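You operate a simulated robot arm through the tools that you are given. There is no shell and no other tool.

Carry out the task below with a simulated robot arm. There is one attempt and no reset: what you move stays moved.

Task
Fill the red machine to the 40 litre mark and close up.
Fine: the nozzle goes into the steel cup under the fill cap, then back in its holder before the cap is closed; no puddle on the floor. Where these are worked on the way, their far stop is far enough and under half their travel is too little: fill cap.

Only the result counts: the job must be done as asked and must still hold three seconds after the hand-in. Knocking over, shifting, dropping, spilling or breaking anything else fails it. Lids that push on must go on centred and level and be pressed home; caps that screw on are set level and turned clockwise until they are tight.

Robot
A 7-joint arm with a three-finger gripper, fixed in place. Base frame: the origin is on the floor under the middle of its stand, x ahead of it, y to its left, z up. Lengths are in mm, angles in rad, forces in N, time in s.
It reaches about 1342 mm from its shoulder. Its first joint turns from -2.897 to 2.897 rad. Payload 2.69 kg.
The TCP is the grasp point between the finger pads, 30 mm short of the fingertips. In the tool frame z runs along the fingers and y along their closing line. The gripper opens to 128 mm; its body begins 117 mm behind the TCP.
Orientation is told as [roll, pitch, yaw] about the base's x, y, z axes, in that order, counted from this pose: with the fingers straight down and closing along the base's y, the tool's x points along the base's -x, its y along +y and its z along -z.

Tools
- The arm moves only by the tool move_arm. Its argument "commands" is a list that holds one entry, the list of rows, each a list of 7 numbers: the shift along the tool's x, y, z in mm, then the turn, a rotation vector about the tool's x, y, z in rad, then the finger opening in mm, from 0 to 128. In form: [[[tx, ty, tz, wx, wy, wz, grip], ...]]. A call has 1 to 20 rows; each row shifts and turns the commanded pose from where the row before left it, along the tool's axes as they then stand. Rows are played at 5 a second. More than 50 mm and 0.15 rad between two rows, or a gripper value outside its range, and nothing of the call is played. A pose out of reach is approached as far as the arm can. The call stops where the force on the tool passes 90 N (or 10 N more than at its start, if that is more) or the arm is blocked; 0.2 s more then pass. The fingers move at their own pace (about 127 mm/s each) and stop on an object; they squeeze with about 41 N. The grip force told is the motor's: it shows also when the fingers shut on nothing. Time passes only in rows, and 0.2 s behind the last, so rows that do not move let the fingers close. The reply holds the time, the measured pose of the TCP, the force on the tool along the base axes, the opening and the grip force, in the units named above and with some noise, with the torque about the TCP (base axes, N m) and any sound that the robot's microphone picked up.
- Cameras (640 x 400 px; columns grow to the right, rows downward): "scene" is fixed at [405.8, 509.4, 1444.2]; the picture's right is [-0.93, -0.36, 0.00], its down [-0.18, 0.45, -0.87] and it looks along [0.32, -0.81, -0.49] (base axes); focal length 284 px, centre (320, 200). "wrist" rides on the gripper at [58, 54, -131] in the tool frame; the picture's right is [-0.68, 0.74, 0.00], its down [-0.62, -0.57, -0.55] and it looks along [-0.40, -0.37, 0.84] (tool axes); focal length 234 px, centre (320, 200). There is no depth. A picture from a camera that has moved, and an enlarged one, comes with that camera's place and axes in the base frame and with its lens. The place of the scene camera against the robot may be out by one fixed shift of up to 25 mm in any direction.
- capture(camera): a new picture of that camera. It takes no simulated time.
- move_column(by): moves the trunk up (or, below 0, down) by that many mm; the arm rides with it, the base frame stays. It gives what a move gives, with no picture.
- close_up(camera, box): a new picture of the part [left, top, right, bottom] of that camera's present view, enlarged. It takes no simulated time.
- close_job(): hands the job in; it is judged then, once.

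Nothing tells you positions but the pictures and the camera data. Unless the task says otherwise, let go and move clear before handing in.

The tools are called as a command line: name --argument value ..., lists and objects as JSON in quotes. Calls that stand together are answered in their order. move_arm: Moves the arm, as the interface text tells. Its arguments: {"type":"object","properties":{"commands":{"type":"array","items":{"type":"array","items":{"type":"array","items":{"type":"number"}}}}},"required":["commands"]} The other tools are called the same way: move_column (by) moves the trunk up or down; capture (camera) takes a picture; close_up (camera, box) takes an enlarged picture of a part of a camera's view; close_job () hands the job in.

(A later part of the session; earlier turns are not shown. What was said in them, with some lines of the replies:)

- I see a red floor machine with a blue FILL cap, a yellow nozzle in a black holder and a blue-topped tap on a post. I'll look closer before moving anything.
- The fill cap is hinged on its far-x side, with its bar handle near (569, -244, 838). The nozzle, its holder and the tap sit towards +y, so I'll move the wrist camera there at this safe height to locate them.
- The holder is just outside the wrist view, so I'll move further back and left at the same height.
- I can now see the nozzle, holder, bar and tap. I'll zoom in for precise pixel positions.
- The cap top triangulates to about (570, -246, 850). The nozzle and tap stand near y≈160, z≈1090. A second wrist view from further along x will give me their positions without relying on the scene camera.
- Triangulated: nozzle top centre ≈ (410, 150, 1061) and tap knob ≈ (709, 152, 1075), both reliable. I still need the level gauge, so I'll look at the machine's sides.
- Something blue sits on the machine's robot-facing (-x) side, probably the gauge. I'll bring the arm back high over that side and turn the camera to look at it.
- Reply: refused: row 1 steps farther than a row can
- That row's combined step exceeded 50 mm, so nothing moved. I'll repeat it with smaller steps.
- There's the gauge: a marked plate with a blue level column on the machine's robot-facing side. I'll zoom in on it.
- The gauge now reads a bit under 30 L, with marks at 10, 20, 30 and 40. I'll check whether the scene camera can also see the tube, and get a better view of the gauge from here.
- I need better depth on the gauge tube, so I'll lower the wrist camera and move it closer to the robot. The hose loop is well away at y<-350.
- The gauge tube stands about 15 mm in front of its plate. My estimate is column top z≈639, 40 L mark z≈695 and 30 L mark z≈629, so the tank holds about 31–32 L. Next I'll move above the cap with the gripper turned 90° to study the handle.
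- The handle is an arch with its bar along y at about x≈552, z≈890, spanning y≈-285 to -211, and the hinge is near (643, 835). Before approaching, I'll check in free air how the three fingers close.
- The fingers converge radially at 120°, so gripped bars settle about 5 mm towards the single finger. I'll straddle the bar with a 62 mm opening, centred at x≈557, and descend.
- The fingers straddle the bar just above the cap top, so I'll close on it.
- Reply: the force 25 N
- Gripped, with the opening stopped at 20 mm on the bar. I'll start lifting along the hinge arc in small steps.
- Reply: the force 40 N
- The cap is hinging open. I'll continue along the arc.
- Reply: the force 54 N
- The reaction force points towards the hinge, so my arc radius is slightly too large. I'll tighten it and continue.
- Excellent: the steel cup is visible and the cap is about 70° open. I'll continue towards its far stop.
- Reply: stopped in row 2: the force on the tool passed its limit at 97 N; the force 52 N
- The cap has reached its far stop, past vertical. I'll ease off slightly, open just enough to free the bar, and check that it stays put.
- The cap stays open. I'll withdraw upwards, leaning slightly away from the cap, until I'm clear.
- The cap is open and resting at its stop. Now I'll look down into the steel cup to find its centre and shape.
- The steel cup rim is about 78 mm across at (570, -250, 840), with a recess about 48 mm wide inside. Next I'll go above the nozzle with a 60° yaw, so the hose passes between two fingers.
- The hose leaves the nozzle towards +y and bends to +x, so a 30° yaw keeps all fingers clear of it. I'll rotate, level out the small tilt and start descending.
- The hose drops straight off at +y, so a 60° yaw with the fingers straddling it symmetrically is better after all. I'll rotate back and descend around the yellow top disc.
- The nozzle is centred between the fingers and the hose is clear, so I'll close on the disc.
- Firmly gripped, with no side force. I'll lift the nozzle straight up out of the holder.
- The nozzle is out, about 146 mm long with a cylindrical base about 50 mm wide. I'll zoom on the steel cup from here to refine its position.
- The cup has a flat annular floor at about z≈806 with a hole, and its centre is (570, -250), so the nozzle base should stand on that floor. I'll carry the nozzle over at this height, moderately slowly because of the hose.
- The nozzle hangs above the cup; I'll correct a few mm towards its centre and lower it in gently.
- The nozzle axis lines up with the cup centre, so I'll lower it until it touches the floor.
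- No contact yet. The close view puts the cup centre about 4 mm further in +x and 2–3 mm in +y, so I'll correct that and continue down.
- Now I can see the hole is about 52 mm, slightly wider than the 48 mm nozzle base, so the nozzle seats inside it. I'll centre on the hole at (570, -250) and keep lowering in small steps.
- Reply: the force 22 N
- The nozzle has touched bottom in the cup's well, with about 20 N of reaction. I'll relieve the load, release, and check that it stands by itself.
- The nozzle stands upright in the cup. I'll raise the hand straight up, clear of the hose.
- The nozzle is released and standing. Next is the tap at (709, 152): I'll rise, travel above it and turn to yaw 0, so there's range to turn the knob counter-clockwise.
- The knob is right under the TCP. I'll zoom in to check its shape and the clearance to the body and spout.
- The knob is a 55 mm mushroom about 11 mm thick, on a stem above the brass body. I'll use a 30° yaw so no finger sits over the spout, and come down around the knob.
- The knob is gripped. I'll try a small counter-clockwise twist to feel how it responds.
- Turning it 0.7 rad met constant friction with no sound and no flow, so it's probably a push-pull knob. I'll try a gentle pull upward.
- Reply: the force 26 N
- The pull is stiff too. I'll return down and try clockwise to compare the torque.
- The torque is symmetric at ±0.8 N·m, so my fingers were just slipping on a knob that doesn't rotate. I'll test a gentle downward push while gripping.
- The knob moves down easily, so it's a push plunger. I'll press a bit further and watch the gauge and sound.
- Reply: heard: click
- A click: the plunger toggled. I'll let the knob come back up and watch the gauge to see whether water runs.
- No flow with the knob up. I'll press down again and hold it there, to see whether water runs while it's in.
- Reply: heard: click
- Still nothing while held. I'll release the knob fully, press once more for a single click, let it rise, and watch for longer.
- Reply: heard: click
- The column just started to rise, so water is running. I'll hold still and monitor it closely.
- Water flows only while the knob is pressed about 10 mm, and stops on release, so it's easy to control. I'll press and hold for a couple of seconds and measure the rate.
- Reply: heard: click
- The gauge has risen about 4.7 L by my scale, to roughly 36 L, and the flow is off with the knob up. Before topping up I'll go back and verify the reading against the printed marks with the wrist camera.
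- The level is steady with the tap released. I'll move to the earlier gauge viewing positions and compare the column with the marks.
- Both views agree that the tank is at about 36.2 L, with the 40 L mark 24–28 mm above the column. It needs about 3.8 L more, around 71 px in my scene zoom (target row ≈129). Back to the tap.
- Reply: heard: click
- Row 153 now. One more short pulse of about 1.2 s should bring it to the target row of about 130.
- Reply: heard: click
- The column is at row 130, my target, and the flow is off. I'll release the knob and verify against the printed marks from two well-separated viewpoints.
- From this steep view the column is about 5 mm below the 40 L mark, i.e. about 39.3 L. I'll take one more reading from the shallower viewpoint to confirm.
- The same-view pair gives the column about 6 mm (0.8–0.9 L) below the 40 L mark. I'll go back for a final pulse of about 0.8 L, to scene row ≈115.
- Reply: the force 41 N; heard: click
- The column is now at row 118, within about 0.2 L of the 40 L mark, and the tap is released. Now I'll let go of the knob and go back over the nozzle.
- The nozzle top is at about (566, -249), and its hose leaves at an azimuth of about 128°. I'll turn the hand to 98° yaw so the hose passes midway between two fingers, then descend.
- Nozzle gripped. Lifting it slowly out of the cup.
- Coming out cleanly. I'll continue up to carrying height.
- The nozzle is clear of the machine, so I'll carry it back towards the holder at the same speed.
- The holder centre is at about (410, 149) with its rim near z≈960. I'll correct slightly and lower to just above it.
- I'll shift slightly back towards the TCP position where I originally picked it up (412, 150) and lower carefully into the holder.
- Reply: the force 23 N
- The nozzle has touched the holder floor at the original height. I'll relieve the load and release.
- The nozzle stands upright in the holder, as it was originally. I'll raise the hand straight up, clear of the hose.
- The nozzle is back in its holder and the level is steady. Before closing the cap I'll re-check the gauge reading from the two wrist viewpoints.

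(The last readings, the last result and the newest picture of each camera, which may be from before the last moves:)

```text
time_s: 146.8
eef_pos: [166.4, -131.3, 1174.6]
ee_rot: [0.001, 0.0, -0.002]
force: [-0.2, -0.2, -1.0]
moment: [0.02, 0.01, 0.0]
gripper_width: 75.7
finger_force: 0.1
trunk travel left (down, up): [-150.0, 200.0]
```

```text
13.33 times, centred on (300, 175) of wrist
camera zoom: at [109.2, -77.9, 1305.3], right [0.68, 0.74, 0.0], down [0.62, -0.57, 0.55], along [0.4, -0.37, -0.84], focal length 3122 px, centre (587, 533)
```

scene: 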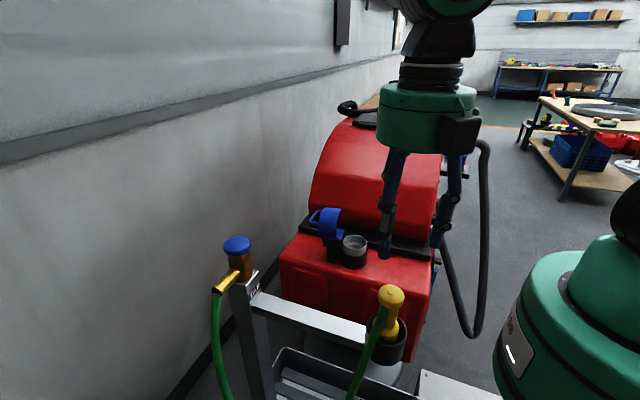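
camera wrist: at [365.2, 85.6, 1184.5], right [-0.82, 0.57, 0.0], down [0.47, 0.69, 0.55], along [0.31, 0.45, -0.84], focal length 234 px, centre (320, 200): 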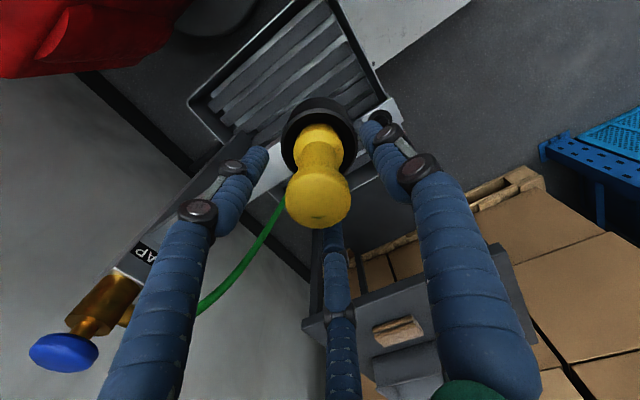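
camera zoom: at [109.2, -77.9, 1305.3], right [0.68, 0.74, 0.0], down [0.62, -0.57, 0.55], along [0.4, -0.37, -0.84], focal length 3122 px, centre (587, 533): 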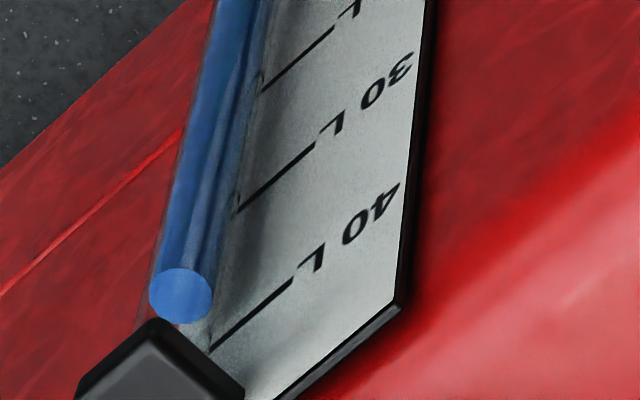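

This reading puts the column within about 3–4 mm (roughly 0.5 L) of the 40 L mark, with the tap off and the nozzle stowed, which I accept as at the mark. Now I'll go and close the cap, returning above the handle with 90° yaw.

move_arm --commands '[[[0, 0, -40, 0, 0, 0, 60], [0, 0, -40, 0, 0, 0, 60], [-41.6, -8.4, 0, 0, 0, 0, 60], [-41.6, -8.4, 0, 0, 0, 0, 60], [-41.6, -8.4, 0, 0, 0, 0, 60], [-41.6, -8.4, 0, 0, 0, 0, 60], [-41.6, -8.4, 0, 0, 0, 0, 60], [-41.6, -8.4, 0, 0, 0, 0, 60], [-41.6, -8.4, 0, 0, 0, 0, 60], [-41.6, -8.4, 0, 0, 0, 0, 60], [-41.6, -8.4, 0, 0, 0, 0, 60], [-41.6, -8.4, 0, 0, 0, 0, 60], [-41.6, -8.4, 0, 0, 0, 0, 60], [-41.6, -8.4, 0, 0, 0, 0, 60], [-41.6, -8.4, 0, 0, 0, 0, 60], [-41.6, -8.4, 0, 0, 0, 0, 60]]]'

move_arm --commands '[[[0, 0, 0, 0, 0, -0.131, 60], [0, 0, 0, 0, 0, -0.131, 60], [0, 0, 0, 0, 0, -0.131, 60], [0, 0, 0, 0, 0, -0.131, 60], [0, 0, 0, 0, 0, -0.131, 60], [0, 0, 0, 0, 0, -0.131, 60], [0, 0, 0, 0, 0, -0.131, 60], [0, 0, 0, 0, 0, -0.131, 34], [0, 0, 0, 0, 0, -0.131, 34], [0, 0, 0, 0, 0, -0.131, 34], [0, 0, 0, 0, 0, -0.131, 34], [0, 0, 0, 0, 0, -0.13, 34], [0, 0, 45, 0, 0, 0, 34], [0, 0, 45, 0, 0, 0, 34], [0, 0, 45, 0, 0, 0, 34], [0, 0, 40, 0, 0, 0, 34]]]'

capture --camera "wrist"

close_up --camera "scene" --box '[290, 130, 400, 280]'

```text
time_s: 150.2
eef_pos: [752.2, -248.3, 1252.6]
ee_rot: [0.002, 0.001, 0.001]
force: [0.7, 0.1, -0.6]
moment: [0.03, -0.02, -0.01]
gripper_width: 60.1
finger_force: 0.1
trunk travel left (down, up): [-150.0, 200.0]
```

```text
time_s: 153.6
eef_pos: [752.7, -251.2, 1081.7]
ee_rot: [0.003, 0.0, 1.57]
force: [0.0, -0.2, -0.6]
moment: [0.02, 0.05, 0.02]
gripper_width: 34.2
finger_force: 0.1
trunk travel left (down, up): [-150.0, 200.0]
```

```text
taken
camera wrist: at [701.3, -309.1, 1212.4], right [-0.74, 0.68, 0.0], down [0.57, 0.62, 0.55], along [0.37, 0.4, -0.84], focal length 234 px, centre (320, 200)
```

wrist: 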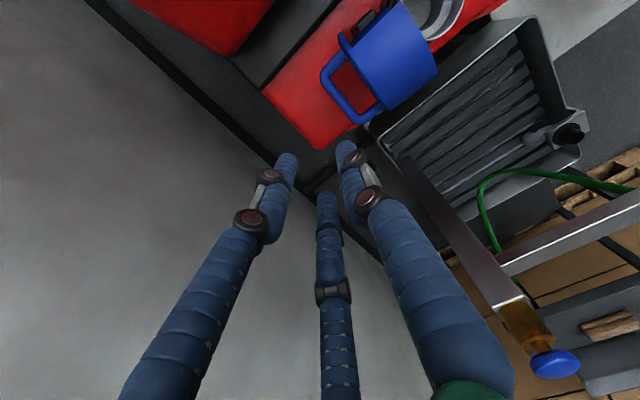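

```text
2.67 times, centred on (345, 205) of scene
camera zoom: at [405.8, 509.4, 1444.2], right [-0.93, -0.36, 0.0], down [-0.18, 0.45, -0.87], along [0.32, -0.81, -0.49], focal length 756 px, centre (253, 187)
```

zoom: 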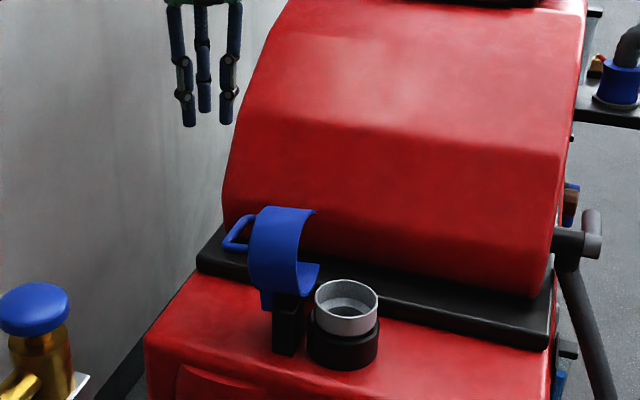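

close_up --camera "wrist" --box '[300, 20, 400, 140]'

```text
3.33 times, centred on (350, 80) of wrist
camera zoom: at [701.3, -309.1, 1212.4], right [-0.74, 0.68, 0.0], down [0.57, 0.62, 0.55], along [0.37, 0.4, -0.84], focal length 781 px, centre (220, 600)
```

zoom: 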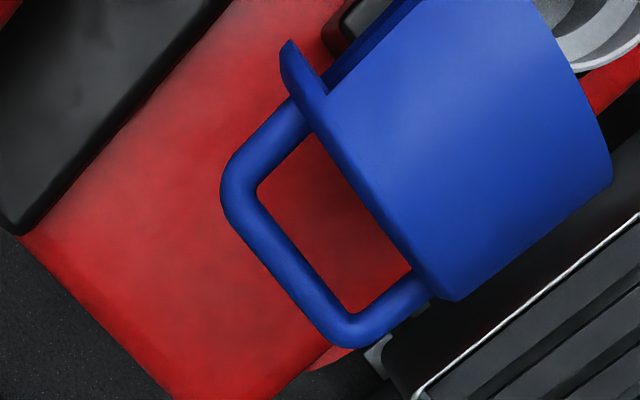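

The bar is now at about (718, -249, 892). I'll come down along the path I withdrew on, fingers straddling the bar.

move_arm --commands '[[[-1.2, 1, 46, 0, 0, 0, 34], [-1.2, 1, 46, 0, 0, 0, 34], [0, 6, 30, 0, 0, 0, 34]]]'

capture --camera "wrist"

close_up --camera "scene" --box '[290, 170, 380, 270]'

```text
time_s: 154.4
eef_pos: [745.6, -250.0, 957.9]
ee_rot: [0.001, 0.0, 1.57]
force: [0.3, -0.3, -0.3]
moment: [-0.02, 0.01, -0.03]
gripper_width: 34.0
finger_force: 0.1
trunk travel left (down, up): [-150.0, 200.0]
```

```text
taken
camera wrist: at [691.9, -308.1, 1088.8], right [-0.74, 0.68, 0.0], down [0.57, 0.62, 0.55], along [0.37, 0.4, -0.84], focal length 234 px, centre (320, 200)
```

wrist: 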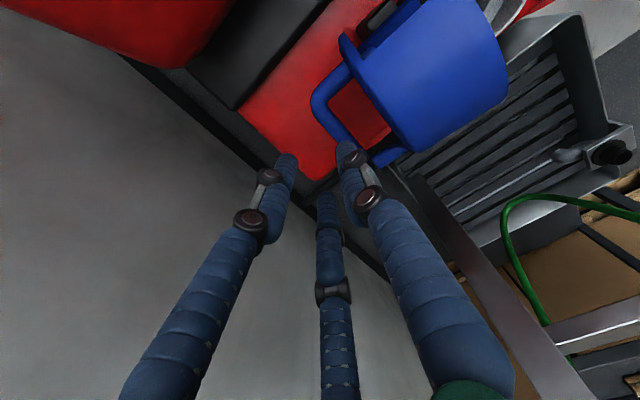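

```text
4.00 times, centred on (335, 220) of scene
camera zoom: at [405.8, 509.4, 1444.2], right [-0.93, -0.36, 0.0], down [-0.18, 0.45, -0.87], along [0.32, -0.81, -0.49], focal length 1135 px, centre (260, 120)
```

zoom: 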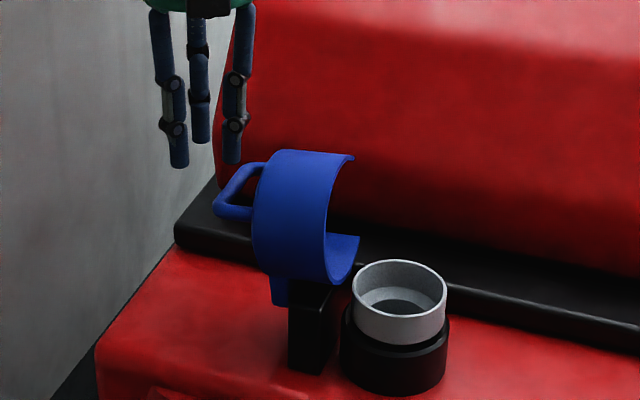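

Finger 1 must pass on the cap side of the bar, so I'll shift to x≈730 first and then go straight down.

move_arm --commands '[[[0, 8, 11, 0, 0, 0, 34], [-1, 7, 10, 0, 0, 0, 34]]]'

close_up --camera "wrist" --box '[270, 60, 400, 190]'

close_up --camera "scene" --box '[290, 170, 380, 270]'

```text
time_s: 155.0
eef_pos: [728.3, -248.3, 939.1]
ee_rot: [0.001, 0.001, 1.571]
force: [-0.9, 0.8, -0.7]
moment: [-0.02, 0.02, -0.03]
gripper_width: 34.2
finger_force: 0.0
trunk travel left (down, up): [-150.0, 200.0]
```

```text
3.08 times, centred on (335, 125) of wrist
camera zoom: at [675.4, -305.2, 1068.2], right [-0.74, 0.68, 0.0], down [0.57, 0.62, 0.55], along [0.37, 0.4, -0.84], focal length 720 px, centre (274, 431)
```

zoom: 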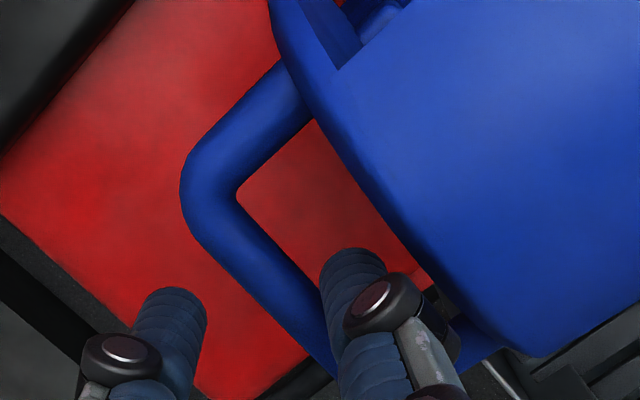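

```text
4.00 times, centred on (335, 220) of scene
camera zoom: at [405.8, 509.4, 1444.2], right [-0.93, -0.36, 0.0], down [-0.18, 0.45, -0.87], along [0.32, -0.81, -0.49], focal length 1135 px, centre (260, 120)
```

zoom: 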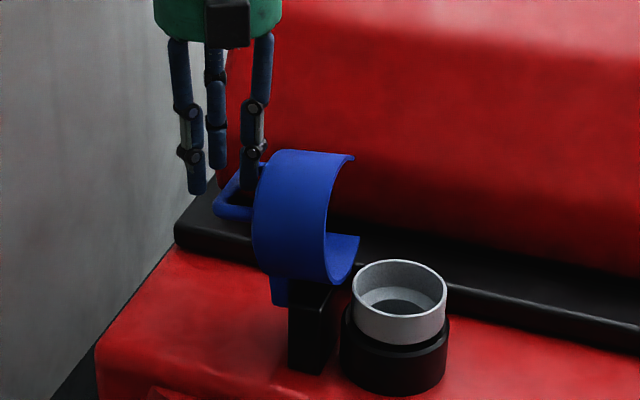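

move_arm --commands '[[[0, -1, 12, 0, 0, 0, 34], [0, 0, 12, 0, 0, 0, 34], [0, 0, 10, 0, 0, 0, 34]]]'

close_up --camera "wrist" --box '[270, 60, 400, 190]'

close_up --camera "scene" --box '[290, 170, 380, 270]'

```text
time_s: 155.8
eef_pos: [729.3, -246.7, 902.3]
ee_rot: [0.0, -0.001, 1.571]
force: [-0.8, 0.0, -0.4]
moment: [0.01, 0.02, -0.01]
gripper_width: 34.0
finger_force: 0.1
trunk travel left (down, up): [-150.0, 200.0]
```

```text
3.08 times, centred on (335, 125) of wrist
camera zoom: at [676.3, -305.1, 1032.6], right [-0.74, 0.68, 0.0], down [0.57, 0.62, 0.55], along [0.37, 0.4, -0.84], focal length 720 px, centre (274, 431)
```

zoom: 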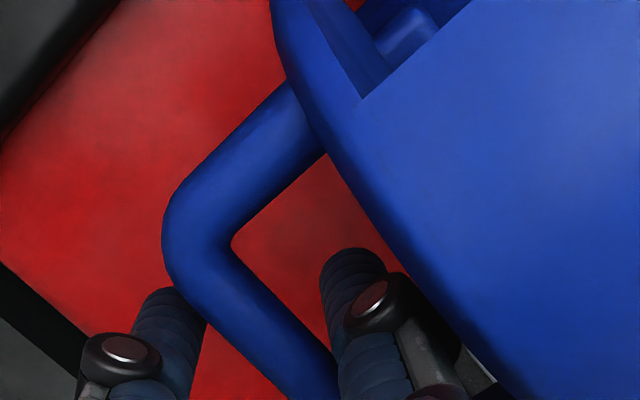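

```text
4.00 times, centred on (335, 220) of scene
camera zoom: at [405.8, 509.4, 1444.2], right [-0.93, -0.36, 0.0], down [-0.18, 0.45, -0.87], along [0.32, -0.81, -0.49], focal length 1135 px, centre (260, 120)
```

zoom: 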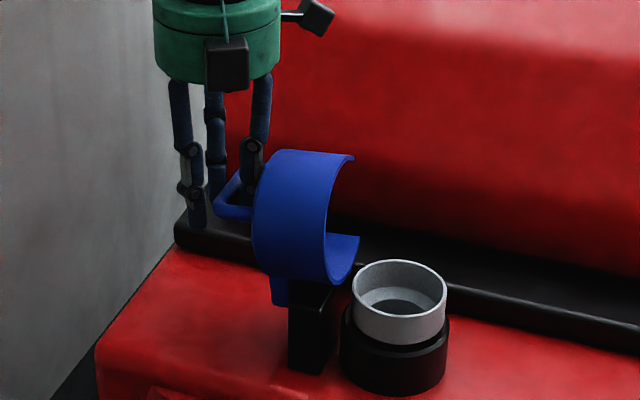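

The fingers straddle the bar. I'll close on it while shifting a few mm, so the grip doesn't force the cap further open.

move_arm --commands '[[[0, 2, 0, 0, 0, 0, 28], [0, 3, 0, 0, 0, 0, 22], [0, 1, 0, 0, 0, 0, 0], [0, 0, 0, 0, 0, 0, 0], [0, 0, 0, 0, 0, 0, 0]]]'

close_up --camera "scene" --box '[290, 170, 380, 270]'

```text
time_s: 157.0
eef_pos: [722.6, -246.2, 902.4]
ee_rot: [0.001, 0.0, 1.571]
force: [-1.1, -6.1, -1.2]
moment: [-0.05, -0.01, 0.89]
gripper_width: 20.0
finger_force: 45.5
trunk travel left (down, up): [-150.0, 200.0]
```

```text
4.00 times, centred on (335, 220) of scene
camera zoom: at [405.8, 509.4, 1444.2], right [-0.93, -0.36, 0.0], down [-0.18, 0.45, -0.87], along [0.32, -0.81, -0.49], focal length 1135 px, centre (260, 120)
```

zoom: 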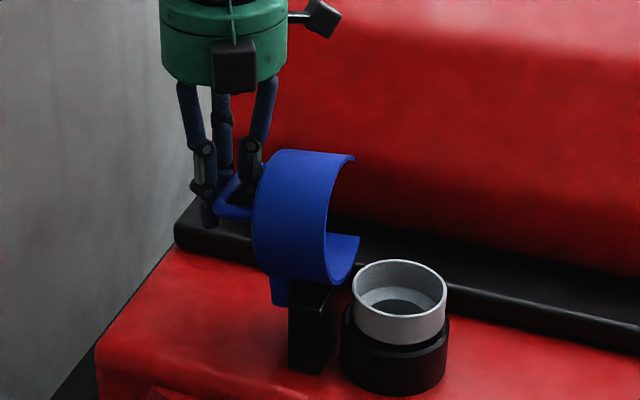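

The bar is gripped with negligible load. Closing the cap along the reverse arc, starting with the first part.

move_arm --commands '[[[0, 7, -8.7, 0, 0, 0, 0], [0, 7.4, -7.4, 0, 0, 0, 0], [0, 8.1, -6.6, 0, 0, 0, 0], [0, 8.8, -5.8, 0, 0, 0, 0]]]'

close_up --camera "scene" --box '[290, 170, 390, 280]'

```text
time_s: 158.0
eef_pos: [688.9, -245.2, 928.0]
ee_rot: [0.009, -0.004, 1.57]
force: [-15.5, -5.0, -35.8]
moment: [0.22, -0.1, 0.73]
gripper_width: 20.1
finger_force: 44.8
trunk travel left (down, up): [-150.0, 200.0]
```

```text
3.64 times, centred on (340, 225) of scene
camera zoom: at [405.8, 509.4, 1444.2], right [-0.93, -0.36, 0.0], down [-0.18, 0.45, -0.87], along [0.32, -0.81, -0.49], focal length 1031 px, centre (247, 109)
```

zoom: 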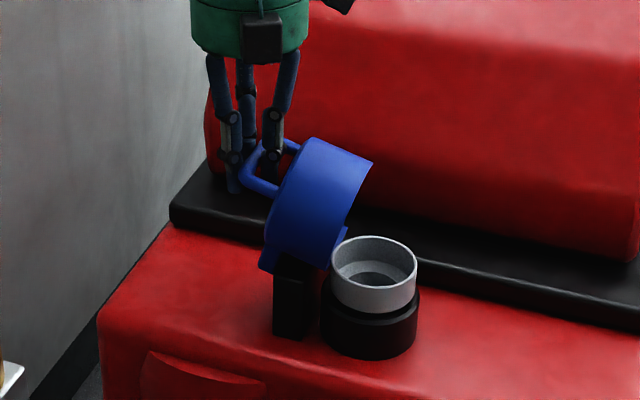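

move_arm --commands '[[[0, 10, -2.7, 0, 0, 0, 0], [0, 10.4, -2.2, 0, 0, 0, 0], [0, 10.6, -1.7, 0, 0, 0, 0]]]'

close_up --camera "scene" --box '[290, 170, 390, 280]'

```text
time_s: 158.8
eef_pos: [662.3, -245.5, 935.6]
ee_rot: [0.0, 0.002, 1.571]
force: [-5.2, 19.5, -27.6]
moment: [0.23, -0.04, 0.74]
gripper_width: 20.3
finger_force: 45.2
trunk travel left (down, up): [-150.0, 200.0]
```

```text
3.64 times, centred on (340, 225) of scene
camera zoom: at [405.8, 509.4, 1444.2], right [-0.93, -0.36, 0.0], down [-0.18, 0.45, -0.87], along [0.32, -0.81, -0.49], focal length 1031 px, centre (247, 109)
```

zoom: 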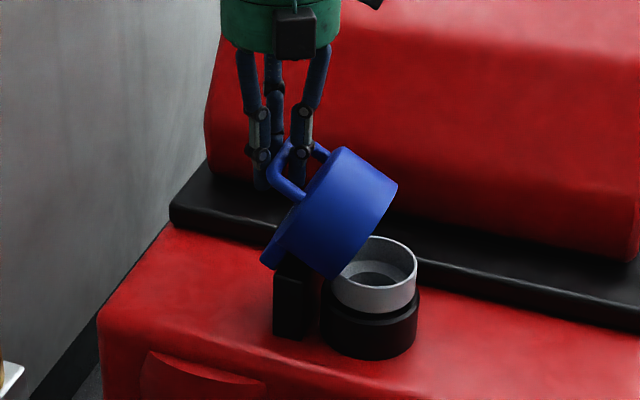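

move_arm --commands '[[[0, 10.4, -0.8, 0, 0, 0, 0], [0, 10.5, 0.2, 0, 0, 0, 0], [0, 10.5, 1.2, 0, 0, 0, 0], [0, 10.4, 2.2, 0, 0, 0, 0]]]'

close_up --camera "scene" --box '[290, 170, 390, 280]'

```text
time_s: 159.8
eef_pos: [618.4, -246.2, 937.5]
ee_rot: [-0.001, 0.001, 1.571]
force: [1.4, 21.0, 2.4]
moment: [-0.26, -0.14, 0.53]
gripper_width: 20.3
finger_force: 44.4
trunk travel left (down, up): [-150.0, 200.0]
```

```text
3.64 times, centred on (340, 225) of scene
camera zoom: at [405.8, 509.4, 1444.2], right [-0.93, -0.36, 0.0], down [-0.18, 0.45, -0.87], along [0.32, -0.81, -0.49], focal length 1031 px, centre (247, 109)
```

zoom: 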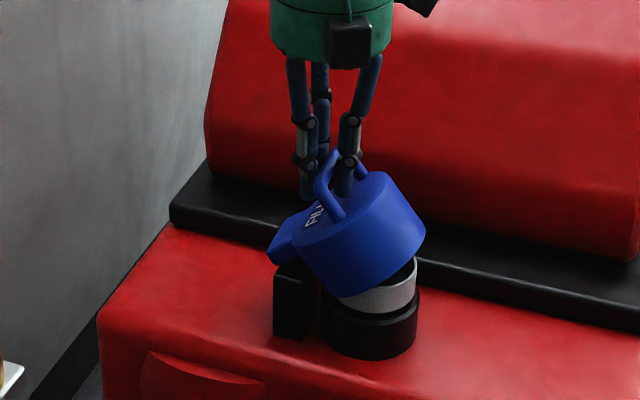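

move_arm --commands '[[[0, 10, 2.8, 0, 0, 0, 0], [0, 9.7, 3.8, 0, 0, 0, 0], [0, 9.3, 4.7, 0, 0, 0, 0], [0, 8.7, 5.8, 0, 0, 0, 0]]]'

close_up --camera "scene" --box '[290, 170, 390, 280]'

```text
time_s: 160.8
eef_pos: [581.1, -247.8, 918.1]
ee_rot: [0.0, -0.002, 1.572]
force: [-1.1, -1.7, 3.6]
moment: [-0.23, -0.14, 0.33]
gripper_width: 20.1
finger_force: 44.8
trunk travel left (down, up): [-150.0, 200.0]
```

```text
3.64 times, centred on (340, 225) of scene
camera zoom: at [405.8, 509.4, 1444.2], right [-0.93, -0.36, 0.0], down [-0.18, 0.45, -0.87], along [0.32, -0.81, -0.49], focal length 1031 px, centre (247, 109)
```

zoom: 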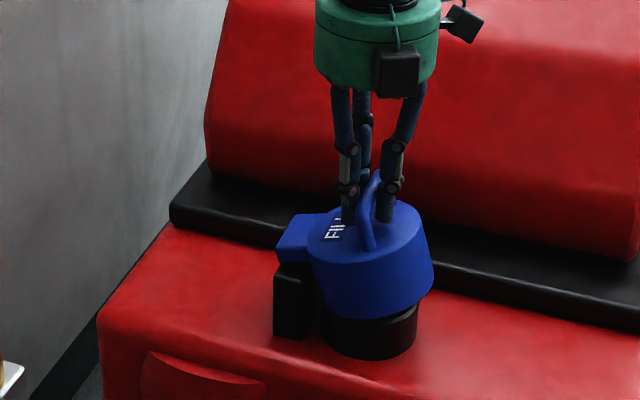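

Nearly closed. I'll do the last part of the arc, watching for contact.

move_arm --commands '[[[0, 7.5, 6, 0, 0, 0, 0], [0, 7, 6.5, 0, 0, 0, 0], [0, 6, 7, 0, 0, 0, 0]]]'

close_up --camera "scene" --box '[290, 170, 390, 280]'

```text
time_s: 161.6
eef_pos: [560.2, -247.1, 897.9]
ee_rot: [0.003, -0.003, 1.571]
force: [-16.4, -7.4, 12.8]
moment: [-0.02, 0.13, 0.06]
gripper_width: 20.0
finger_force: 44.6
trunk travel left (down, up): [-150.0, 200.0]
```

```text
3.64 times, centred on (340, 225) of scene
camera zoom: at [405.8, 509.4, 1444.2], right [-0.93, -0.36, 0.0], down [-0.18, 0.45, -0.87], along [0.32, -0.81, -0.49], focal length 1031 px, centre (247, 109)
```

zoom: 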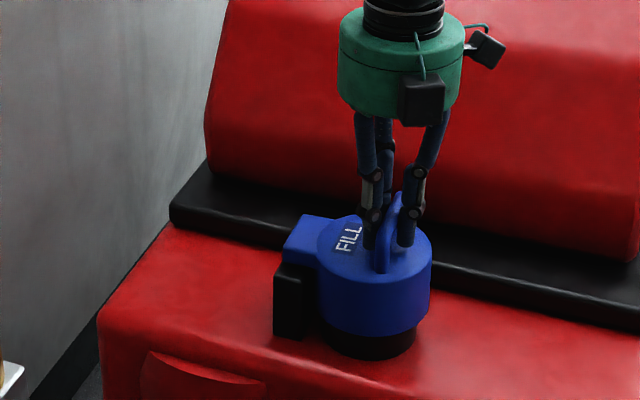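

move_arm --commands '[[[0, 4, 3, 0, 0, 0, 0], [0, 1.5, 3, 0, 0, 0, 0]]]'

close_up --camera "scene" --box '[320, 215, 380, 275]'

```text
time_s: 162.2
eef_pos: [556.3, -247.6, 893.1]
ee_rot: [-0.003, 0.001, 1.572]
force: [-2.7, 8.3, 29.5]
moment: [0.52, 0.1, -0.07]
gripper_width: 20.3
finger_force: 45.1
trunk travel left (down, up): [-150.0, 200.0]
```

```text
6.67 times, centred on (350, 245) of scene
camera zoom: at [405.8, 509.4, 1444.2], right [-0.93, -0.36, 0.0], down [-0.18, 0.45, -0.87], along [0.32, -0.81, -0.49], focal length 1891 px, centre (120, -100)
```

zoom: 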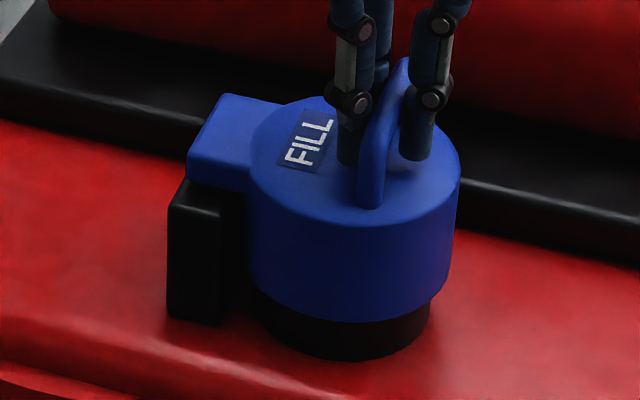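

The view now matches the initial closed cap. I'll press down a little more to make sure it's home.

move_arm --commands '[[[0, 0, 2, 0, 0, 0, 0], [0, 0, 1.5, 0, 0, 0, 0]]]'

close_up --camera "scene" --box '[320, 215, 380, 275]'

```text
time_s: 162.8
eef_pos: [556.0, -247.7, 892.0]
ee_rot: [-0.005, 0.002, 1.571]
force: [2.5, 13.2, 55.5]
moment: [0.01, 0.25, -0.05]
gripper_width: 20.5
finger_force: 44.8
trunk travel left (down, up): [-150.0, 200.0]
```

```text
6.67 times, centred on (350, 245) of scene
camera zoom: at [405.8, 509.4, 1444.2], right [-0.93, -0.36, 0.0], down [-0.18, 0.45, -0.87], along [0.32, -0.81, -0.49], focal length 1891 px, centre (120, -100)
```

zoom: 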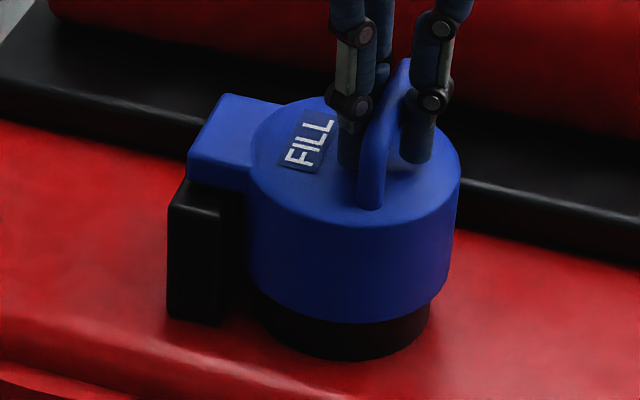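

The cap is seated firmly with 55 N on it. I'll relieve the load, release the bar, and withdraw upward.

move_arm --commands '[[[0, 0, -3, 0, 0, 0, 0], [0, 0, 0, 0, 0, 0, 40], [0, 0, 0, 0, 0, 0, 62], [0, 0, 0, 0, 0, 0, 62], [0, 0, -15, 0, 0, 0, 62], [0, 0, -30, 0, 0, 0, 62], [0, 0, -40, 0, 0, 0, 62], [0, 0, -45, 0, 0, 0, 62], [0, 0, -45, 0, 0, 0, 62], [0, 0, -45, 0, 0, 0, 62], [0, 0, -45, 0, 0, 0, 62]]]'

capture --camera "scene"

close_up --camera "scene" --box '[320, 215, 380, 275]'

close_up --camera "scene" --box '[200, 210, 440, 400]'

close_up --camera "scene" --box '[428, 262, 444, 290]'

capture --camera "wrist"

```text
time_s: 165.2
eef_pos: [553.0, -243.0, 1155.6]
ee_rot: [0.001, 0.0, 1.571]
force: [0.6, 0.1, -0.3]
moment: [0.02, 0.0, -0.03]
gripper_width: 62.0
finger_force: 0.1
trunk travel left (down, up): [-150.0, 200.0]
```

```text
taken
```

scene: 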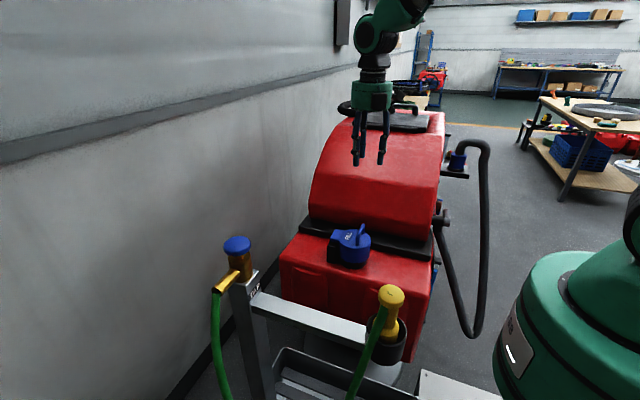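

```text
6.67 times, centred on (350, 245) of scene
camera zoom: at [405.8, 509.4, 1444.2], right [-0.93, -0.36, 0.0], down [-0.18, 0.45, -0.87], along [0.32, -0.81, -0.49], focal length 1891 px, centre (120, -100)
```

zoom: 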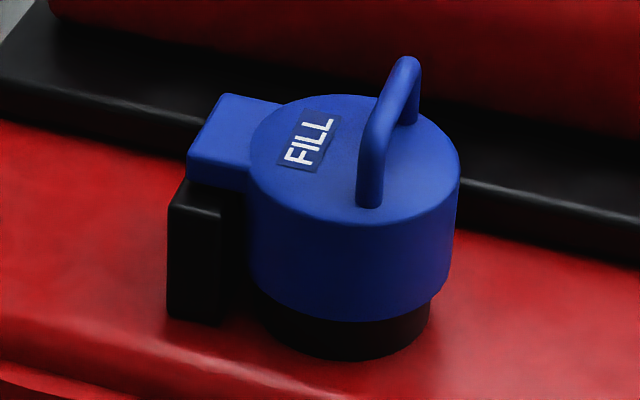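

```text
2.11 times, centred on (320, 305) of scene
camera zoom: at [405.8, 509.4, 1444.2], right [-0.93, -0.36, 0.0], down [-0.18, 0.45, -0.87], along [0.32, -0.81, -0.49], focal length 597 px, centre (320, -21)
```

zoom: 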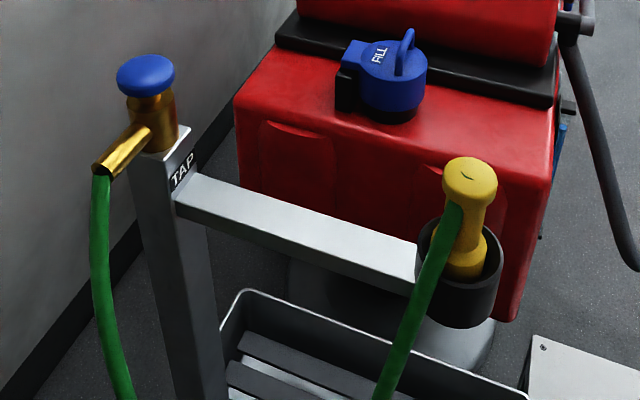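

```text
14.29 times, centred on (436, 276) of scene
camera zoom: at [405.8, 509.4, 1444.2], right [-0.93, -0.36, 0.0], down [-0.18, 0.45, -0.87], along [0.32, -0.81, -0.49], focal length 4052 px, centre (-1337, -886)
```

zoom: 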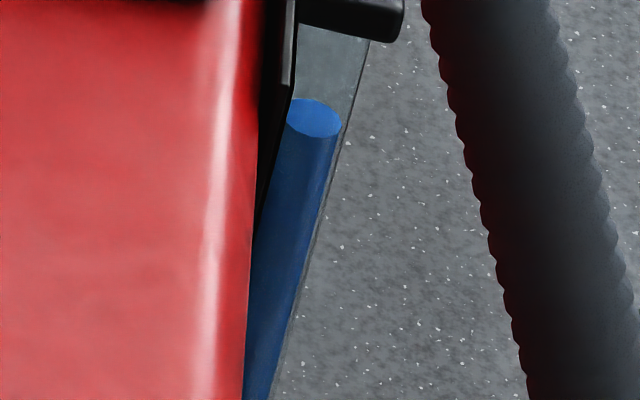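

```text
taken
camera wrist: at [500.8, -302.0, 1286.1], right [-0.74, 0.68, 0.0], down [0.57, 0.62, 0.55], along [0.37, 0.4, -0.84], focal length 234 px, centre (320, 200)
```

wrist: 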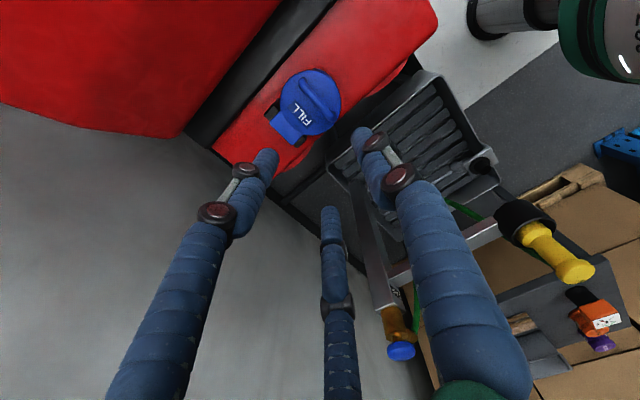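

The job is done as asked. The cap is shut, looks the same as in the first picture, and took 55 N pressing it home. The nozzle is upright in its holder and the tap is released. The gauge is steady at about 39.8 L, as near the 40 L mark as I can measure (to about half a litre). I see no puddle, and the hand is empty and clear, so I'm handing in.

close_job

```text
The job is handed in.
```

I filled the red machine to about the 40 litre mark and closed it up, then handed the job in. I haven't seen the verdict.

- **Level:** the gauge held steady at an estimated 39.8 L. My individual readings ranged from 39.4 to 40.3 L, because the gauge could only be read at an angle.
- **Filling:** I opened the cap to its far stop. The nozzle stood in the steel cup under the cap for the whole fill. The water ran only while I held the tap knob pressed, and it is off.
- **Nozzle:** it went back upright in its holder before I closed the cap.
- **Cap:** it is closed and was pressed home with about 55 N. It looks the same as in the first picture.
- **Surroundings:** I saw no puddle on the floor, and nothing was knocked over or moved out of place. The hand is empty and clear of the machine.
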